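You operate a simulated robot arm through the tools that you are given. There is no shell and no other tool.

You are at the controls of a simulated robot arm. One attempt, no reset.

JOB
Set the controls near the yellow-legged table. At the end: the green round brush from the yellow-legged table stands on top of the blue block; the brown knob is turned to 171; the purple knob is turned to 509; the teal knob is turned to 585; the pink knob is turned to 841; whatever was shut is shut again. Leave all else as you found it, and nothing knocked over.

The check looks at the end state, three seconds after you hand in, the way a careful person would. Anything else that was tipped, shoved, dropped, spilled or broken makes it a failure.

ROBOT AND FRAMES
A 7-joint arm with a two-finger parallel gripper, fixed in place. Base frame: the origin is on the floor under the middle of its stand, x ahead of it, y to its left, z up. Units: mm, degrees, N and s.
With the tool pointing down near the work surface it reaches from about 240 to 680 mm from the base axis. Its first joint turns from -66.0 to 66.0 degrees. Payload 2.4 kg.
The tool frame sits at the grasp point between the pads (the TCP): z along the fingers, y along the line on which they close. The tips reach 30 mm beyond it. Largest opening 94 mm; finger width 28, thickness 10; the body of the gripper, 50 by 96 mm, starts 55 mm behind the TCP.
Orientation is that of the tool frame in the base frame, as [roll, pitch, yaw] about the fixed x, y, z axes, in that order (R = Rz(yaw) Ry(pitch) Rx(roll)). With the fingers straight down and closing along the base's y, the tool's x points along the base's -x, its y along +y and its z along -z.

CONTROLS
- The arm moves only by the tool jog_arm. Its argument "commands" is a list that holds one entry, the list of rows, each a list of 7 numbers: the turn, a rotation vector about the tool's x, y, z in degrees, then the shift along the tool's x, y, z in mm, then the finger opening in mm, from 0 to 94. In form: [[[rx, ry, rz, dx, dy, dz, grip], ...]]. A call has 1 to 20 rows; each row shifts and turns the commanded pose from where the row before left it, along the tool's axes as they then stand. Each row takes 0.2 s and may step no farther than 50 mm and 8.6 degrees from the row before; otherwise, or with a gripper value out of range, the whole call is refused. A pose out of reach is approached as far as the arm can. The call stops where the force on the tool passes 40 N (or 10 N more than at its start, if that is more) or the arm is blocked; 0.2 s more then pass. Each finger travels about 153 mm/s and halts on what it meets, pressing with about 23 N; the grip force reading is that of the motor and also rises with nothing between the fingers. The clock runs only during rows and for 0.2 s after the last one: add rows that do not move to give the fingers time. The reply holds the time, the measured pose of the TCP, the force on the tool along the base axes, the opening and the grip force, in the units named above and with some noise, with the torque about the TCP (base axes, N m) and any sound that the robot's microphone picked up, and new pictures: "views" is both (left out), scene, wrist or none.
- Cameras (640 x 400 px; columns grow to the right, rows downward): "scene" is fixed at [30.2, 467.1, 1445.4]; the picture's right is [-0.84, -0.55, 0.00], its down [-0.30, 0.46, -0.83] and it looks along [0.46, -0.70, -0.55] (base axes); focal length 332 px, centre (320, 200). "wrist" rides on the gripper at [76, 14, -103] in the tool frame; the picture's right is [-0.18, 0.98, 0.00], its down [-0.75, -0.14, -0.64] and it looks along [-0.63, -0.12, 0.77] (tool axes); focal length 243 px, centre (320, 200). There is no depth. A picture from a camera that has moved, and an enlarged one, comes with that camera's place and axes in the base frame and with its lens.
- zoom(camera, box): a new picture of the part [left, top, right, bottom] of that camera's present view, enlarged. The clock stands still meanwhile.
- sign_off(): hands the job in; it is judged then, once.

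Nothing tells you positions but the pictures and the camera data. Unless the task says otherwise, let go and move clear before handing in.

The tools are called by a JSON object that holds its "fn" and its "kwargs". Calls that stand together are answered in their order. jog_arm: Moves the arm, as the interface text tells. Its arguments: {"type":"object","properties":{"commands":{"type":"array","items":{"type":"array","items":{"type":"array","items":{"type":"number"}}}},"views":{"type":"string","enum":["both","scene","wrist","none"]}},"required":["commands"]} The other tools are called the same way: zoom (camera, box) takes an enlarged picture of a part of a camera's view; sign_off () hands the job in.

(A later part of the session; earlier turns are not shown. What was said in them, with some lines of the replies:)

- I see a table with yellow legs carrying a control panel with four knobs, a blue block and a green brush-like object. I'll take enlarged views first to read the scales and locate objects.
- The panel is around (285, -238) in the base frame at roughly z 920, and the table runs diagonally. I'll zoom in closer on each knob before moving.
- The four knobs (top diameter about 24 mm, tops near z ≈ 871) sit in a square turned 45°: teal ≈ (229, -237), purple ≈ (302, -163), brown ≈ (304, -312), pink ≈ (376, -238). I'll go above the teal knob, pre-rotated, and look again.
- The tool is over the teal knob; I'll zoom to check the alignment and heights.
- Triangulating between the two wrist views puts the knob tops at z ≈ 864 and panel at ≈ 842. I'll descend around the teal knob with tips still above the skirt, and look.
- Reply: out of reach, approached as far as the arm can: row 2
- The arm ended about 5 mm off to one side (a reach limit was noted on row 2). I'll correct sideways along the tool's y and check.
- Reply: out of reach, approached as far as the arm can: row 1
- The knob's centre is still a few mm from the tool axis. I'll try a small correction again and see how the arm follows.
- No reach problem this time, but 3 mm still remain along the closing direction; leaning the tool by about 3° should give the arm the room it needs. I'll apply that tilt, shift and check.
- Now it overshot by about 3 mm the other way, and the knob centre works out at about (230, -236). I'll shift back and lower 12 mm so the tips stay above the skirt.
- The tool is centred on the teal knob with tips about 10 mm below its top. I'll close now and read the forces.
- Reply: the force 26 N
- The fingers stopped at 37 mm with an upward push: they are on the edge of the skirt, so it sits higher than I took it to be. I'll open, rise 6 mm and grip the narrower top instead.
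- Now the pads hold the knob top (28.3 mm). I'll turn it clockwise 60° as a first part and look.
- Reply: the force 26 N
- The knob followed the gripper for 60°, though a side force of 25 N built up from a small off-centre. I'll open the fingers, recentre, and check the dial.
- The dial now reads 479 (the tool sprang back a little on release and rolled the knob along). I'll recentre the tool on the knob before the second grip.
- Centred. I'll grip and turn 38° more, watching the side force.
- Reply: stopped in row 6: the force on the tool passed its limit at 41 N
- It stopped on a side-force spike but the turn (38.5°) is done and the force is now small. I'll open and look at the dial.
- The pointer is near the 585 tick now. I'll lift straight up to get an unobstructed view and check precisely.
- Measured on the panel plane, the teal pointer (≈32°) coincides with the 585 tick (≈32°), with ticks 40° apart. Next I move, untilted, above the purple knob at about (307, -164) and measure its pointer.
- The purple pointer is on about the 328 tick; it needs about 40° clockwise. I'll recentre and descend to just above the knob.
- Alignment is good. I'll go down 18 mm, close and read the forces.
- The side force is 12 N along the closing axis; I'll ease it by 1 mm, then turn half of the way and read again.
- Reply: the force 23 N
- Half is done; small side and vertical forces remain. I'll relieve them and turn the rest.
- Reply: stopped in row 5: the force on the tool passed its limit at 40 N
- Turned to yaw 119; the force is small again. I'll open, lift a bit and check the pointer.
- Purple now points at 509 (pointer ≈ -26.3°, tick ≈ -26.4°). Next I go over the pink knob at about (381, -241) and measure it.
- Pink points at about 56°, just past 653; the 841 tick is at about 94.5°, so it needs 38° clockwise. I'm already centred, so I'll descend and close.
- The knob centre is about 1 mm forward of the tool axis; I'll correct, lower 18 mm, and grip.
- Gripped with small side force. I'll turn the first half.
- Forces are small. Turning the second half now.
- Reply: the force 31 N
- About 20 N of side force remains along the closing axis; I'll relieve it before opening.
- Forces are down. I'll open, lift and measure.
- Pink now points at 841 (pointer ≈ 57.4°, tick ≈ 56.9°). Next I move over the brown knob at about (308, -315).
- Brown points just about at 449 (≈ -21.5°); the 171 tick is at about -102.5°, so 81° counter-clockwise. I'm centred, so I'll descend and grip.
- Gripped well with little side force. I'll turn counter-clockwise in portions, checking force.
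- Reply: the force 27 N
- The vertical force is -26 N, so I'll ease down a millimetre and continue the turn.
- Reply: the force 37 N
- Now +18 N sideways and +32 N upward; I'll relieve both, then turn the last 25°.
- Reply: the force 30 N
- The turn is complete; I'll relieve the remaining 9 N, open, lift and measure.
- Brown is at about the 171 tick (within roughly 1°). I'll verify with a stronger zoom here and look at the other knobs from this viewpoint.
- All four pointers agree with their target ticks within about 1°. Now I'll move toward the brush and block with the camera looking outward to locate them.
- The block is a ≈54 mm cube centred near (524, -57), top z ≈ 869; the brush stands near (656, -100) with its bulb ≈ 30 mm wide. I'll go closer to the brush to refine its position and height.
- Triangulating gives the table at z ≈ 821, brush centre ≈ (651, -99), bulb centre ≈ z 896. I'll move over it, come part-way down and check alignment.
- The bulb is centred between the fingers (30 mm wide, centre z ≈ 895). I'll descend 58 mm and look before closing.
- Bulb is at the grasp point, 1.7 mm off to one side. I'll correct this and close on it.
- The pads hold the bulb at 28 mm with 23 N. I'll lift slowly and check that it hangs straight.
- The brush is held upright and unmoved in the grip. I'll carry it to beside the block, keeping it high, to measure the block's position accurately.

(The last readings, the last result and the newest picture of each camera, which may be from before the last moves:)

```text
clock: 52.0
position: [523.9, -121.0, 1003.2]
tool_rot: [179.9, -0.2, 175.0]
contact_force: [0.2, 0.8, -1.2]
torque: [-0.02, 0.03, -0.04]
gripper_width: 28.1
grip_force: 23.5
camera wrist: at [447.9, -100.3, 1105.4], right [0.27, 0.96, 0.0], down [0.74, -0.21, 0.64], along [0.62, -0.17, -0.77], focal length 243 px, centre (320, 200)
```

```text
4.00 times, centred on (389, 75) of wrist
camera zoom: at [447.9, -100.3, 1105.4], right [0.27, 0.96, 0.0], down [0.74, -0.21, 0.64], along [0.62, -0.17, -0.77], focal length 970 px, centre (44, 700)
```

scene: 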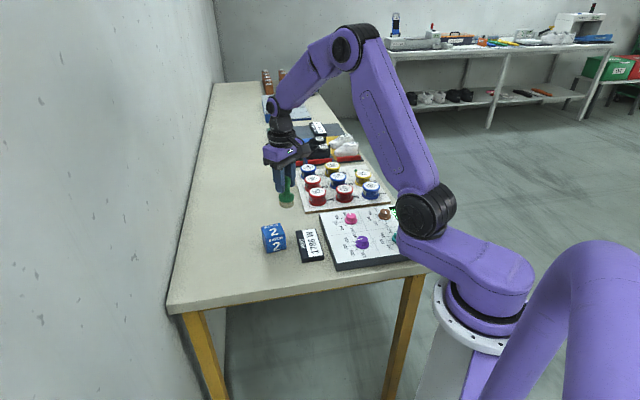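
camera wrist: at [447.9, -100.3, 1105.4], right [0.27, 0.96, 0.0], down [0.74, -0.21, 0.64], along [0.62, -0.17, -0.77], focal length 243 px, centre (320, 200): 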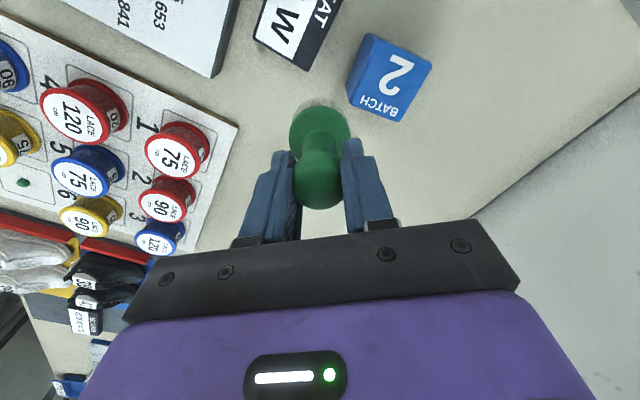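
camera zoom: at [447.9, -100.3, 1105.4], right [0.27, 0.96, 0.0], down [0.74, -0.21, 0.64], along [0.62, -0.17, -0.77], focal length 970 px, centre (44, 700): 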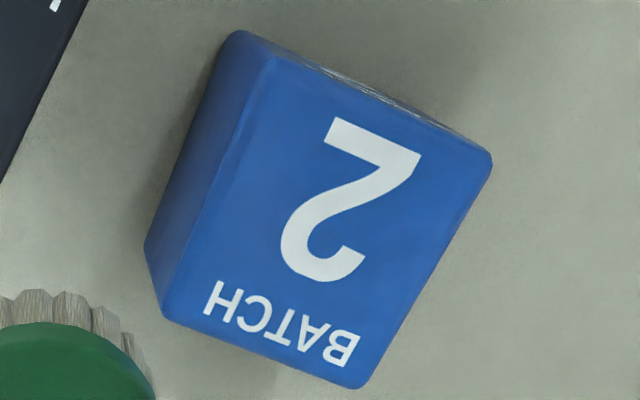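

The block's top face is a 53 mm square with centre 62 mm to the right of and 15 mm behind the brush in the tool view, top z ≈ 872. I'll move the brush above its centre and come part-way down.

{"fn": "jog_arm", "kwargs": {"commands": [[[0, 0, 0, 1.2, 21.3, 0, 15], [0, 0, 0, 1.2, 21.3, 0, 15], [0, 0, 0, 1.25, 21.2, 0, 15], [0, 0, 0, 0, 0, 0, 15], [0, 0, 0, 0, 0, 15, 15], [0, 0, 0, 0, 0, 15, 15], [0, 0, 0, 0, 0, 8, 15], [0, 0, 0, 0, 0, 0, 15]]], "views": "both"}}

{"fn": "zoom", "kwargs": {"camera": "wrist", "box": [250, 50, 410, 150]}}

{"fn": "zoom", "kwargs": {"camera": "scene", "box": [232, 190, 328, 260]}}

```text
clock: 53.8
position: [524.7, -58.2, 967.8]
tool_rot: [179.9, -0.2, 175.0]
contact_force: [-0.6, 0.1, -0.4]
torque: [0.01, -0.01, 0.01]
gripper_width: 28.3
grip_force: 23.0
camera wrist: at [449.5, -37.3, 1068.6], right [0.27, 0.96, 0.0], down [0.74, -0.21, 0.64], along [0.62, -0.17, -0.77], focal length 243 px, centre (320, 200)
```

scene: 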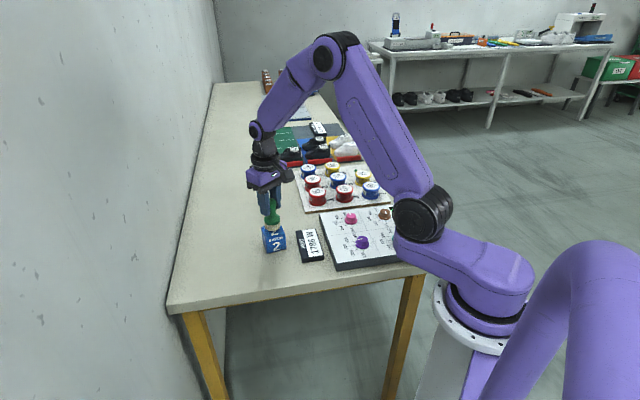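
wrist: 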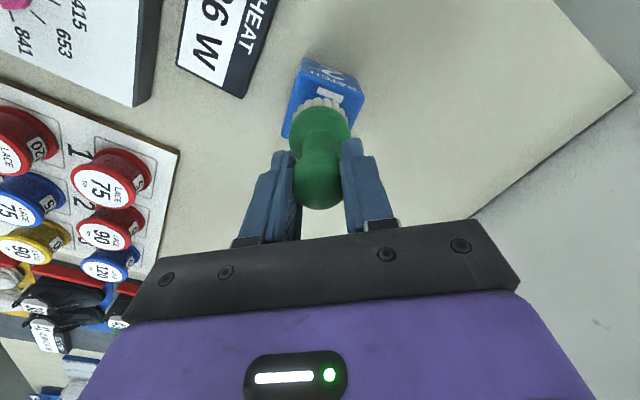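

```text
4.00 times, centred on (330, 100) of wrist
camera zoom: at [449.5, -37.3, 1068.6], right [0.27, 0.96, 0.0], down [0.74, -0.21, 0.64], along [0.62, -0.17, -0.77], focal length 970 px, centre (280, 600)
```

zoom: 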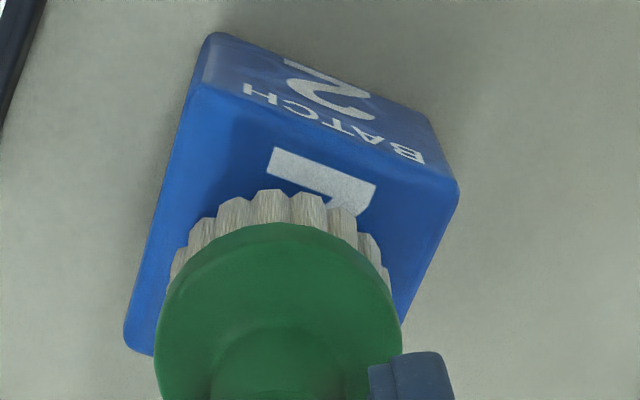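

```text
5.71 times, centred on (280, 225) of scene
camera zoom: at [30.2, 467.1, 1445.4], right [-0.84, -0.55, 0.0], down [-0.3, 0.46, -0.83], along [0.46, -0.7, -0.55], focal length 1899 px, centre (549, 57)
```

zoom: 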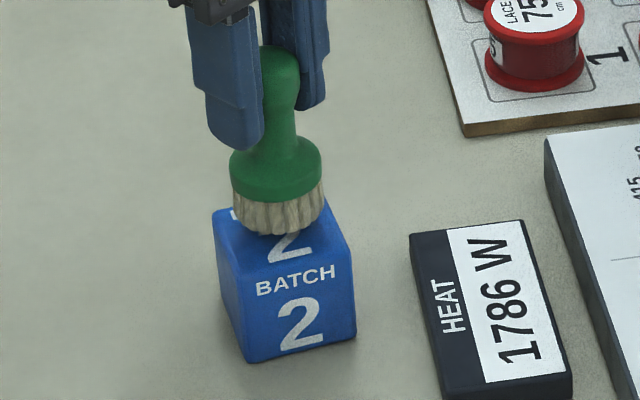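

Alignment is within about 1.5 mm; I'll trim that and lower 12 mm, then go millimetre by millimetre to contact.

{"fn": "jog_arm", "kwargs": {"commands": [[[0, 0, 0, -1, 1, 0, 15], [0, 0, 0, 0, 0, 5, 15], [0, 0, 0, 0, 0, 4, 15], [0, 0, 0, 0, 0, 2, 15], [0, 0, 0, 0, 0, 0, 15]]], "views": "none"}}

{"fn": "zoom", "kwargs": {"camera": "scene", "box": [248, 200, 296, 255]}}

{"fn": "zoom", "kwargs": {"camera": "wrist", "box": [270, 60, 382, 130]}}

```text
clock: 55.0
position: [525.7, -58.0, 955.6]
tool_rot: [-180.0, -0.3, 174.9]
contact_force: [0.7, 0.4, -0.1]
torque: [-0.01, -0.01, -0.01]
gripper_width: 28.3
grip_force: 23.2
```

```text
7.27 times, centred on (272, 228) of scene
camera zoom: at [30.2, 467.1, 1445.4], right [-0.84, -0.55, 0.0], down [-0.3, 0.46, -0.83], along [0.46, -0.7, -0.55], focal length 2417 px, centre (669, 0)
```

zoom: 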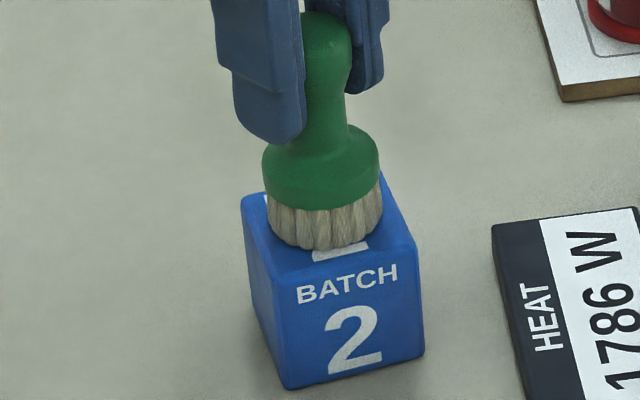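

```text
5.71 times, centred on (326, 95) of wrist
camera zoom: at [450.2, -36.5, 1057.3], right [0.27, 0.96, 0.0], down [0.74, -0.21, 0.64], along [0.62, -0.17, -0.77], focal length 1386 px, centre (286, 800)
```

zoom: 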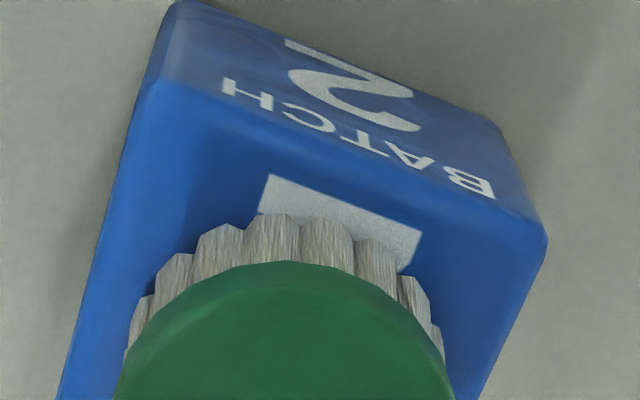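

Nearly down; no contact yet. I'll step down 1 mm at a time.

{"fn": "jog_arm", "kwargs": {"commands": [[[0, 0, 0, 0, 0, 1, 15], [0, 0, 0, 0, 0, 1, 15], [0, 0, 0, 0, 0, 0, 15]]], "views": "none"}}

{"fn": "jog_arm", "kwargs": {"commands": [[[0, 0, 0, 0, 0, 1, 15], [0, 0, 0, 0, 0, 0, 15]]], "views": "none"}}

```text
clock: 55.8
position: [526.1, -56.7, 954.3]
tool_rot: [179.8, 0.0, 175.0]
contact_force: [-6.1, -1.5, 24.0]
torque: [-0.03, 0.4, 0.02]
gripper_width: 28.1
grip_force: 23.2
```

```text
clock: 56.4
position: [527.6, -56.9, 952.4]
tool_rot: [-179.9, 0.0, 175.0]
contact_force: [-3.2, -0.5, 26.1]
torque: [-0.05, -0.05, 0.01]
gripper_width: 27.8
grip_force: 23.0
```

Contact is made (26 N downward press). I'll ease up about 1 mm before letting go.

{"fn": "jog_arm", "kwargs": {"commands": [[[0, 0, 0, 0, 0, -0.7, 15], [0, 0, 0, 0, 0, 0, 15]]], "views": "both"}}

{"fn": "zoom", "kwargs": {"camera": "scene", "box": [248, 200, 296, 255]}}

```text
clock: 57.0
position: [526.9, -55.4, 953.9]
tool_rot: [179.9, -0.1, 175.0]
contact_force: [4.1, -0.3, 14.1]
torque: [-0.02, -0.44, -0.03]
gripper_width: 28.2
grip_force: 22.8
camera wrist: at [451.3, -35.6, 1054.4], right [0.27, 0.96, 0.0], down [0.74, -0.21, 0.64], along [0.62, -0.17, -0.77], focal length 243 px, centre (320, 200)
```

scene: 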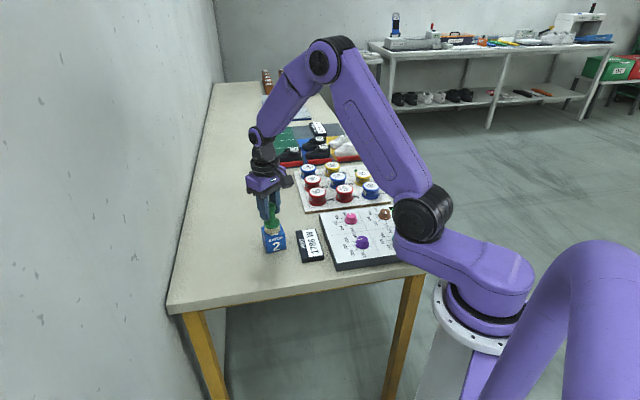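
wrist: 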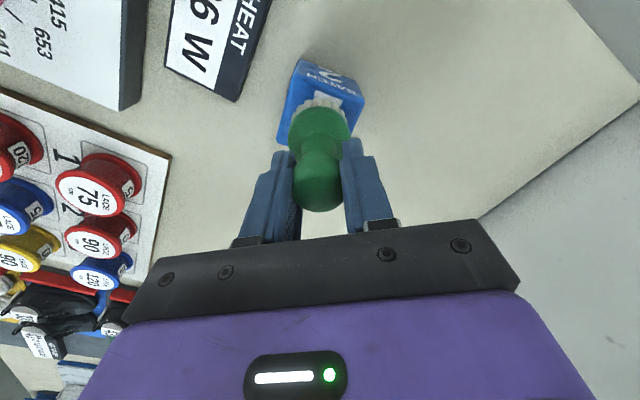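

```text
7.27 times, centred on (272, 228) of scene
camera zoom: at [30.0, 467.1, 1445.4], right [-0.84, -0.55, 0.0], down [-0.3, 0.46, -0.83], along [0.46, -0.7, -0.55], focal length 2417 px, centre (669, 0)
```

zoom: 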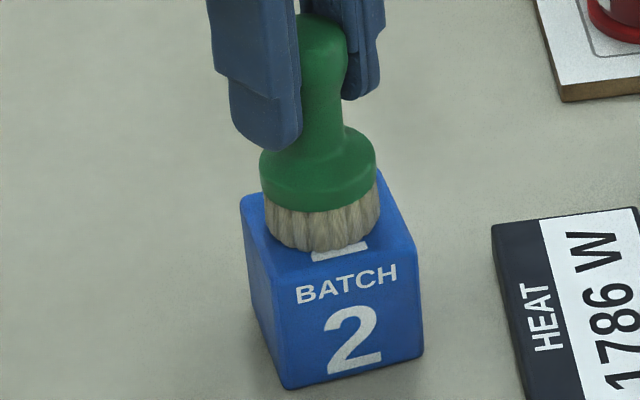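

{"fn": "jog_arm", "kwargs": {"commands": [[[0, 0, 0, 0.4, 0, -0.5, 15], [0, 0, 0, 0, 0, 0, 15]]], "views": "none"}}

{"fn": "zoom", "kwargs": {"camera": "scene", "box": [248, 200, 296, 255]}}

{"fn": "zoom", "kwargs": {"camera": "wrist", "box": [270, 60, 382, 130]}}

```text
clock: 57.6
position: [525.7, -55.7, 953.3]
tool_rot: [179.9, -0.3, 175.1]
contact_force: [4.0, 0.9, 6.9]
torque: [0.0, -0.42, 0.0]
gripper_width: 28.1
grip_force: 23.0
```

```text
7.27 times, centred on (272, 228) of scene
camera zoom: at [30.2, 467.1, 1445.4], right [-0.84, -0.55, 0.0], down [-0.3, 0.46, -0.83], along [0.46, -0.7, -0.55], focal length 2417 px, centre (669, 0)
```

zoom: 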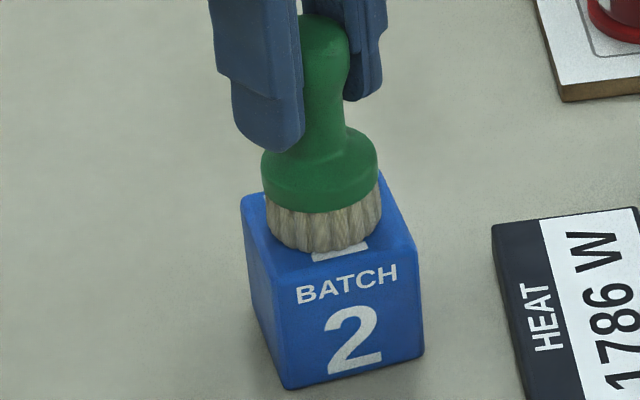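

```text
5.71 times, centred on (326, 95) of wrist
camera zoom: at [450.5, -35.5, 1054.6], right [0.27, 0.96, 0.0], down [0.74, -0.21, 0.64], along [0.61, -0.17, -0.77], focal length 1386 px, centre (286, 800)
```

zoom: 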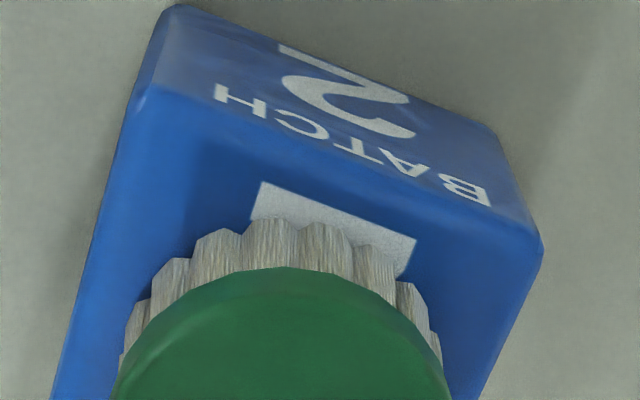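

A small 4 N pull in x remains. I'll relax it, then open the fingers gradually and look.

{"fn": "jog_arm", "kwargs": {"commands": [[[0, 0, 0, -0.5, 0, -0.2, 15], [0, 0, 0, 0, 0, 0, 26], [0, 0, 0, 0, 0, 0, 30], [0, 0, 0, 0, 0, 0, 36], [0, 0, 0, 0, 0, 0, 46], [0, 0, 0, 0, 0, 0, 62], [0, 0, 0, 0, 0, 0, 62]]], "views": "both"}}

{"fn": "zoom", "kwargs": {"camera": "scene", "box": [248, 200, 296, 255]}}

{"fn": "zoom", "kwargs": {"camera": "wrist", "box": [240, 60, 400, 160]}}

```text
clock: 59.2
position: [525.4, -55.5, 953.9]
tool_rot: [179.9, -0.2, 175.1]
contact_force: [0.2, 0.0, 0.0]
torque: [0.0, -0.02, 0.01]
gripper_width: 61.8
grip_force: 0.0
camera wrist: at [451.1, -35.9, 1054.9], right [0.27, 0.96, 0.0], down [0.74, -0.21, 0.64], along [0.62, -0.17, -0.77], focal length 243 px, centre (320, 200)
```

scene: 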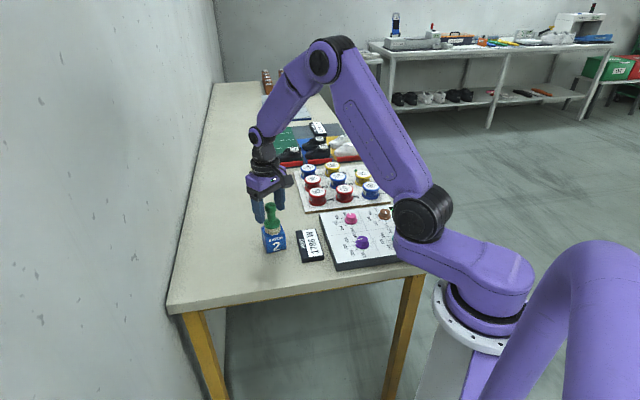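
wrist: 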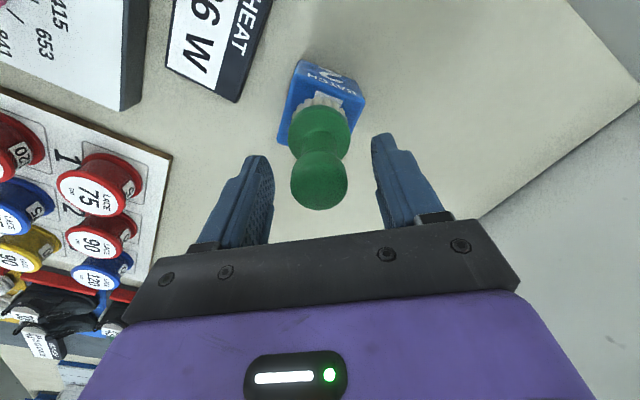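

```text
7.27 times, centred on (272, 228) of scene
camera zoom: at [30.2, 467.1, 1445.4], right [-0.84, -0.55, 0.0], down [-0.3, 0.46, -0.83], along [0.46, -0.7, -0.55], focal length 2417 px, centre (669, 0)
```

zoom: 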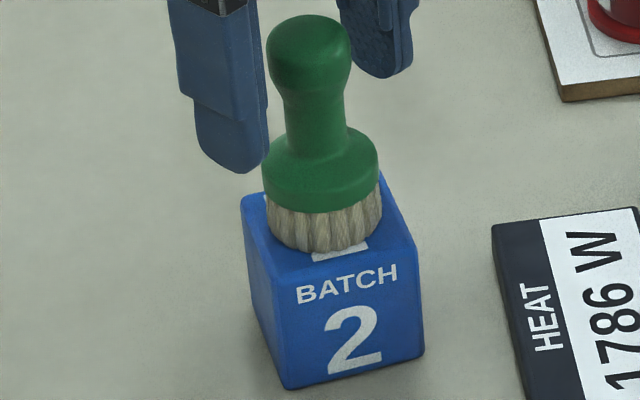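

```text
4.00 times, centred on (320, 110) of wrist
camera zoom: at [451.1, -35.9, 1054.9], right [0.27, 0.96, 0.0], down [0.74, -0.21, 0.64], along [0.62, -0.17, -0.77], focal length 970 px, centre (320, 560)
```

zoom: 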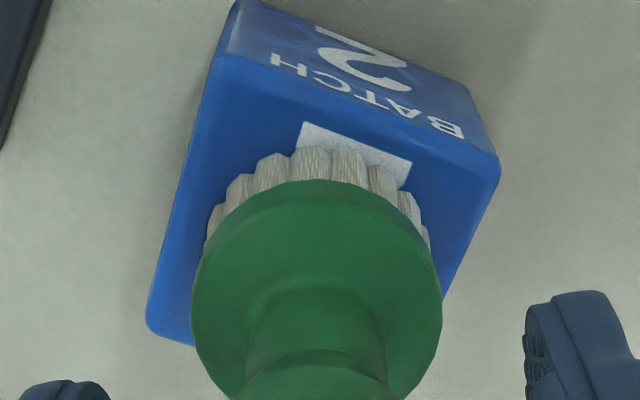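

The brush stands steady on the block. I'll lift straight up clear of it, then go back over the panel to verify the dials once more.

{"fn": "jog_arm", "kwargs": {"commands": [[[0, 0, 0, 0, 0, -10, 62], [0, 0, 0, 0, 0, -25, 66], [0, 0, 0, 0, 0, -40, 70], [0, 0, 0, 0, 0, -40, 70], [0, 0, 0, 0, 0, -30, 70], [0, 0, 0, 0, 0, 0, 70]]], "views": "both"}}

{"fn": "zoom", "kwargs": {"camera": "scene", "box": [240, 190, 320, 260]}}

{"fn": "zoom", "kwargs": {"camera": "wrist", "box": [260, 40, 400, 140]}}

```text
clock: 60.6
position: [526.9, -56.3, 1098.2]
tool_rot: [179.9, -0.2, 174.9]
contact_force: [-0.2, 0.2, 0.4]
torque: [0.03, -0.02, 0.0]
gripper_width: 70.0
grip_force: 0.1
camera wrist: at [450.6, -35.6, 1200.0], right [0.27, 0.96, 0.0], down [0.74, -0.21, 0.64], along [0.62, -0.17, -0.77], focal length 243 px, centre (320, 200)
```

scene: 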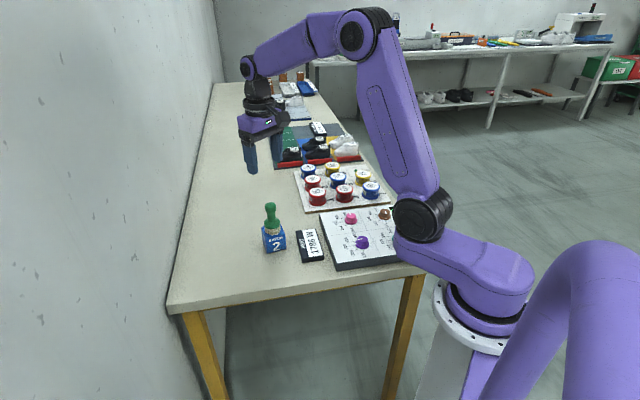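
wrist: 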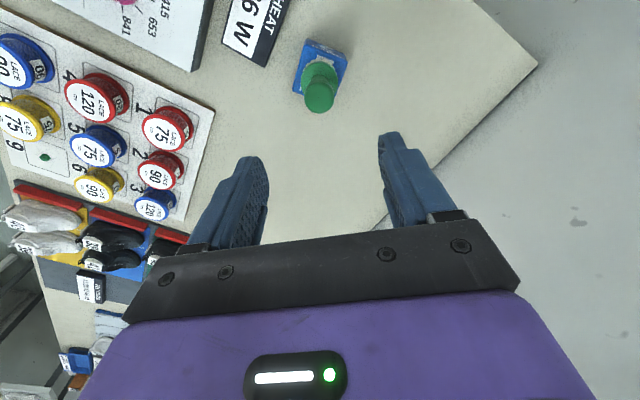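

```text
5.71 times, centred on (280, 225) of scene
camera zoom: at [30.2, 467.1, 1445.4], right [-0.84, -0.55, 0.0], down [-0.3, 0.46, -0.83], along [0.46, -0.7, -0.55], focal length 1899 px, centre (549, 57)
```

zoom: 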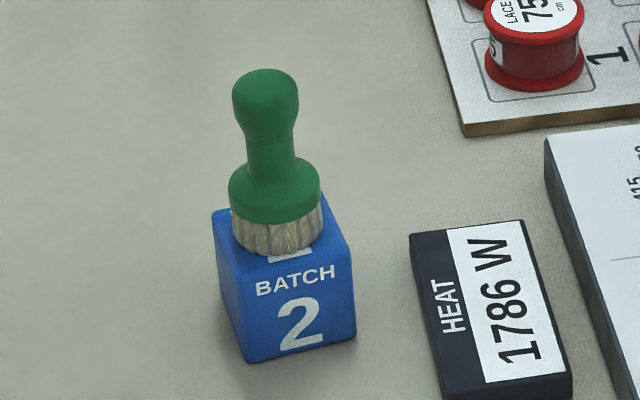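

```text
4.00 times, centred on (330, 90) of wrist
camera zoom: at [450.6, -35.6, 1200.0], right [0.27, 0.96, 0.0], down [0.74, -0.21, 0.64], along [0.62, -0.17, -0.77], focal length 970 px, centre (280, 640)
```

zoom: 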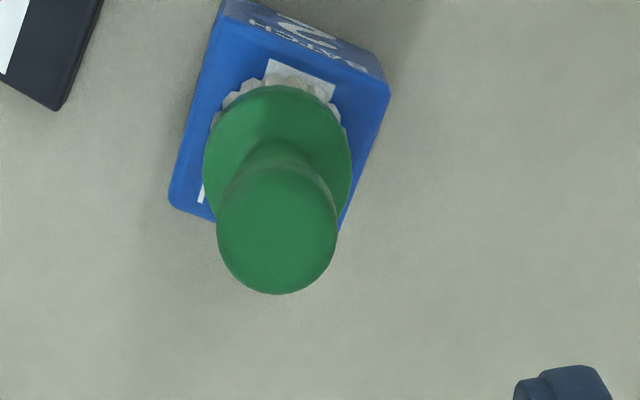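

The brush is upright on the block and I'm clear of it. Now I return to the starting area above the panel for a last check of all four dials.

{"fn": "jog_arm", "kwargs": {"commands": [[[0, 0, 0, 37.3, -24.5, -4, 80], [0, 0, 0, 37.3, -24.5, -4, 90], [0, 0, 0, 37.3, -24.5, -4, 94], [0, 0, 0, 37.3, -24.5, -4, 94], [0, 0, 0, 37.3, -24.5, -4, 94], [0, 0, 0, 37.3, -24.5, -4, 94], [0, 0, 0, 37.2, -24.4, -4, 94], [0, 0, -5, 0, 0, 0, 94], [0, 0, 0, 0, 0, 0, 94]]], "views": "both"}}

{"fn": "zoom", "kwargs": {"camera": "wrist", "box": [255, 25, 351, 85]}}

{"fn": "zoom", "kwargs": {"camera": "wrist", "box": [320, 70, 416, 130]}}

{"fn": "zoom", "kwargs": {"camera": "wrist", "box": [220, 90, 316, 150]}}

{"fn": "zoom", "kwargs": {"camera": "wrist", "box": [280, 125, 376, 185]}}

```text
clock: 62.6
position: [251.9, -204.5, 1125.8]
tool_rot: [179.9, -0.2, -179.8]
contact_force: [0.2, 0.3, 0.2]
torque: [-0.02, -0.01, 0.0]
gripper_width: 94.2
grip_force: 0.1
camera wrist: at [175.7, -191.1, 1228.3], right [0.18, 0.98, 0.0], down [0.76, -0.14, 0.64], along [0.63, -0.12, -0.77], focal length 243 px, centre (320, 200)
```

scene: 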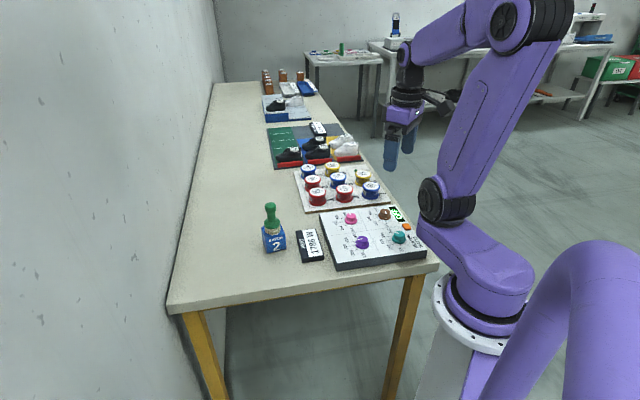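
wrist: 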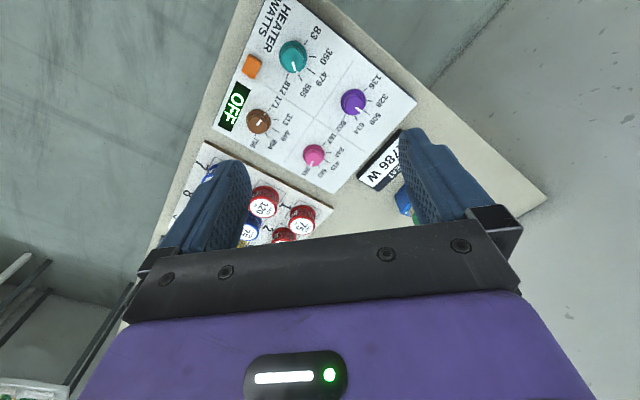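

```text
6.67 times, centred on (303, 55) of wrist
camera zoom: at [175.7, -191.1, 1228.3], right [0.18, 0.98, 0.0], down [0.76, -0.14, 0.64], along [0.63, -0.12, -0.77], focal length 1618 px, centre (433, 1167)
```

zoom: 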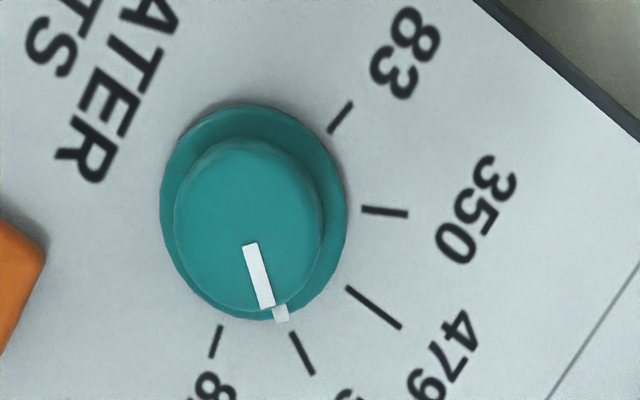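

```text
6.67 times, centred on (368, 100) of wrist
camera zoom: at [175.7, -191.1, 1228.3], right [0.18, 0.98, 0.0], down [0.76, -0.14, 0.64], along [0.63, -0.12, -0.77], focal length 1618 px, centre (0, 867)
```

zoom: 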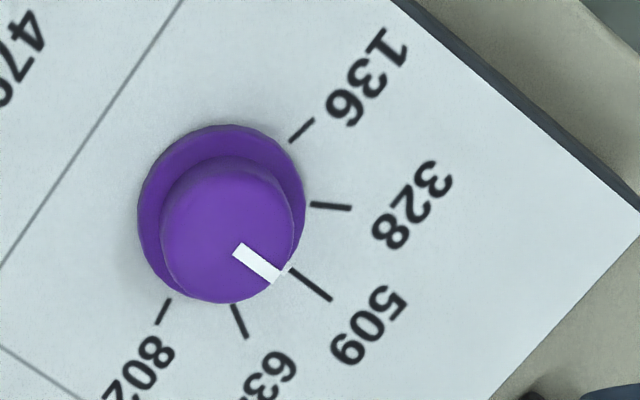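

```text
6.67 times, centred on (268, 120) of wrist
camera zoom: at [175.7, -191.1, 1228.3], right [0.18, 0.98, 0.0], down [0.76, -0.14, 0.64], along [0.63, -0.12, -0.77], focal length 1618 px, centre (667, 733)
```

zoom: 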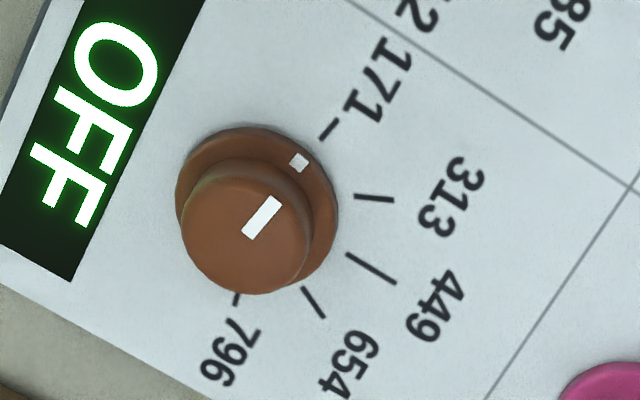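

```text
6.67 times, centred on (328, 155) of wrist
camera zoom: at [175.7, -191.1, 1228.3], right [0.18, 0.98, 0.0], down [0.76, -0.14, 0.64], along [0.63, -0.12, -0.77], focal length 1618 px, centre (267, 500)
```

zoom: 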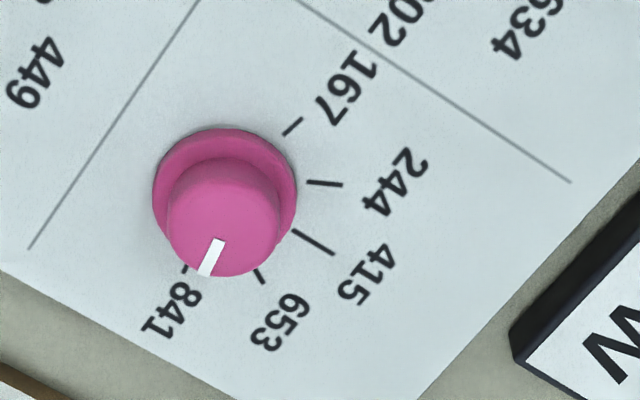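

All dials look right from here; I'll take stronger zooms of the brown and pink pointers for a finer reading.

{"fn": "zoom", "kwargs": {"camera": "wrist", "box": [300, 140, 332, 172]}}

{"fn": "zoom", "kwargs": {"camera": "wrist", "box": [244, 105, 276, 137]}}

{"fn": "zoom", "kwargs": {"camera": "scene", "box": [330, 200, 378, 230]}}

{"fn": "zoom", "kwargs": {"camera": "scene", "box": [310, 195, 438, 275]}}

```text
12.50 times, centred on (316, 156) of wrist
camera zoom: at [175.7, -191.1, 1228.3], right [0.18, 0.98, 0.0], down [0.76, -0.14, 0.64], along [0.63, -0.12, -0.77], focal length 3033 px, centre (370, 750)
```

zoom: 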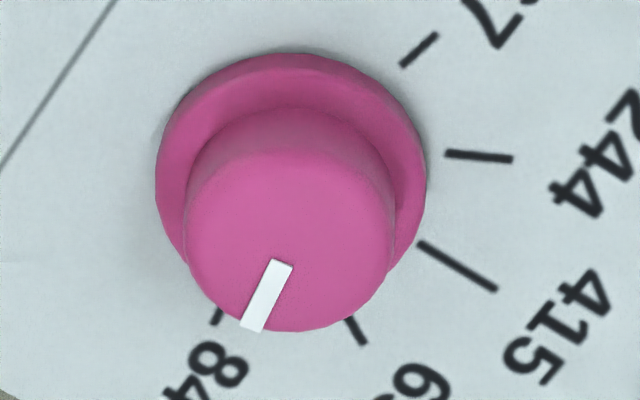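

```text
12.50 times, centred on (260, 121) of wrist
camera zoom: at [175.7, -191.1, 1228.3], right [0.18, 0.98, 0.0], down [0.76, -0.14, 0.64], along [0.63, -0.12, -0.77], focal length 3033 px, centre (1070, 1188)
```

zoom: 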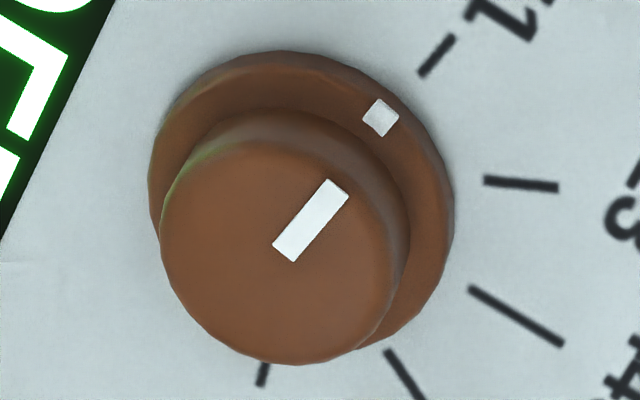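

```text
13.33 times, centred on (354, 215) of scene
camera zoom: at [30.2, 467.1, 1445.4], right [-0.84, -0.55, 0.0], down [-0.3, 0.46, -0.83], along [0.46, -0.7, -0.55], focal length 4431 px, centre (-133, 0)
```

zoom: 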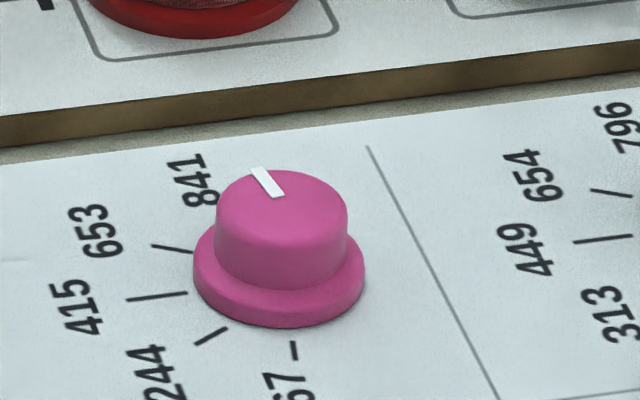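

```text
5.00 times, centred on (374, 235) of scene
camera zoom: at [30.2, 467.1, 1445.4], right [-0.84, -0.55, 0.0], down [-0.3, 0.46, -0.83], along [0.46, -0.7, -0.55], focal length 1662 px, centre (50, 25)
```

zoom: 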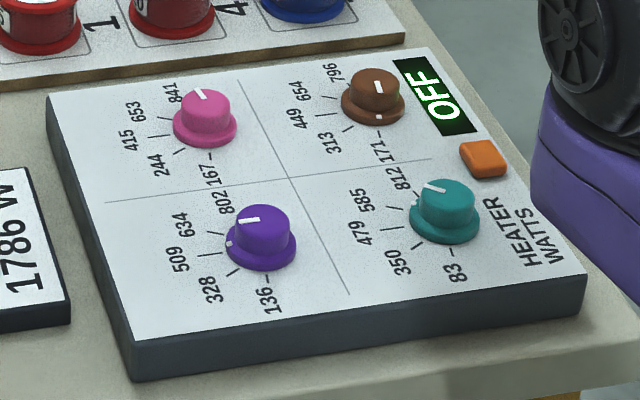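

All four pointers match their target ticks: brown 171, purple 509, teal 585, pink 841. The brush stands upright on the blue block, the arm is clear, and nothing else has moved, so I hand in.

{"fn": "sign_off", "kwargs": {}}

```text
The job is handed in.
```

I set all four knobs and stood the green round brush on the blue block, then handed the job in. I don't have the result of the check.

| Item | Target | What the camera showed before handing in |
|---|---|---|
| Brown knob | 171 | pointer on the 171 tick, within about 1° |
| Purple knob | 509 | pointer on the 509 tick, within about 1° |
| Teal knob | 585 | pointer on the 585 tick, within about 1° |
| Pink knob | 841 | pointer on the 841 tick, within about 1.5° |
| Green brush | on the blue block | upright, bristles fully on the block's top |

- **Forces:** The force limit stopped the arm at about 40 N during the teal and purple turns. The brush pressed on the block with about 26 N as I set it down. I saw no shift in the panel or block afterwards.
- **Covers:** I found no cover or door to open, so nothing needed shutting. The panel display still reads OFF, and I did not touch the orange button.
- **Arm:** It is back at its starting position with the gripper open and clear of everything.
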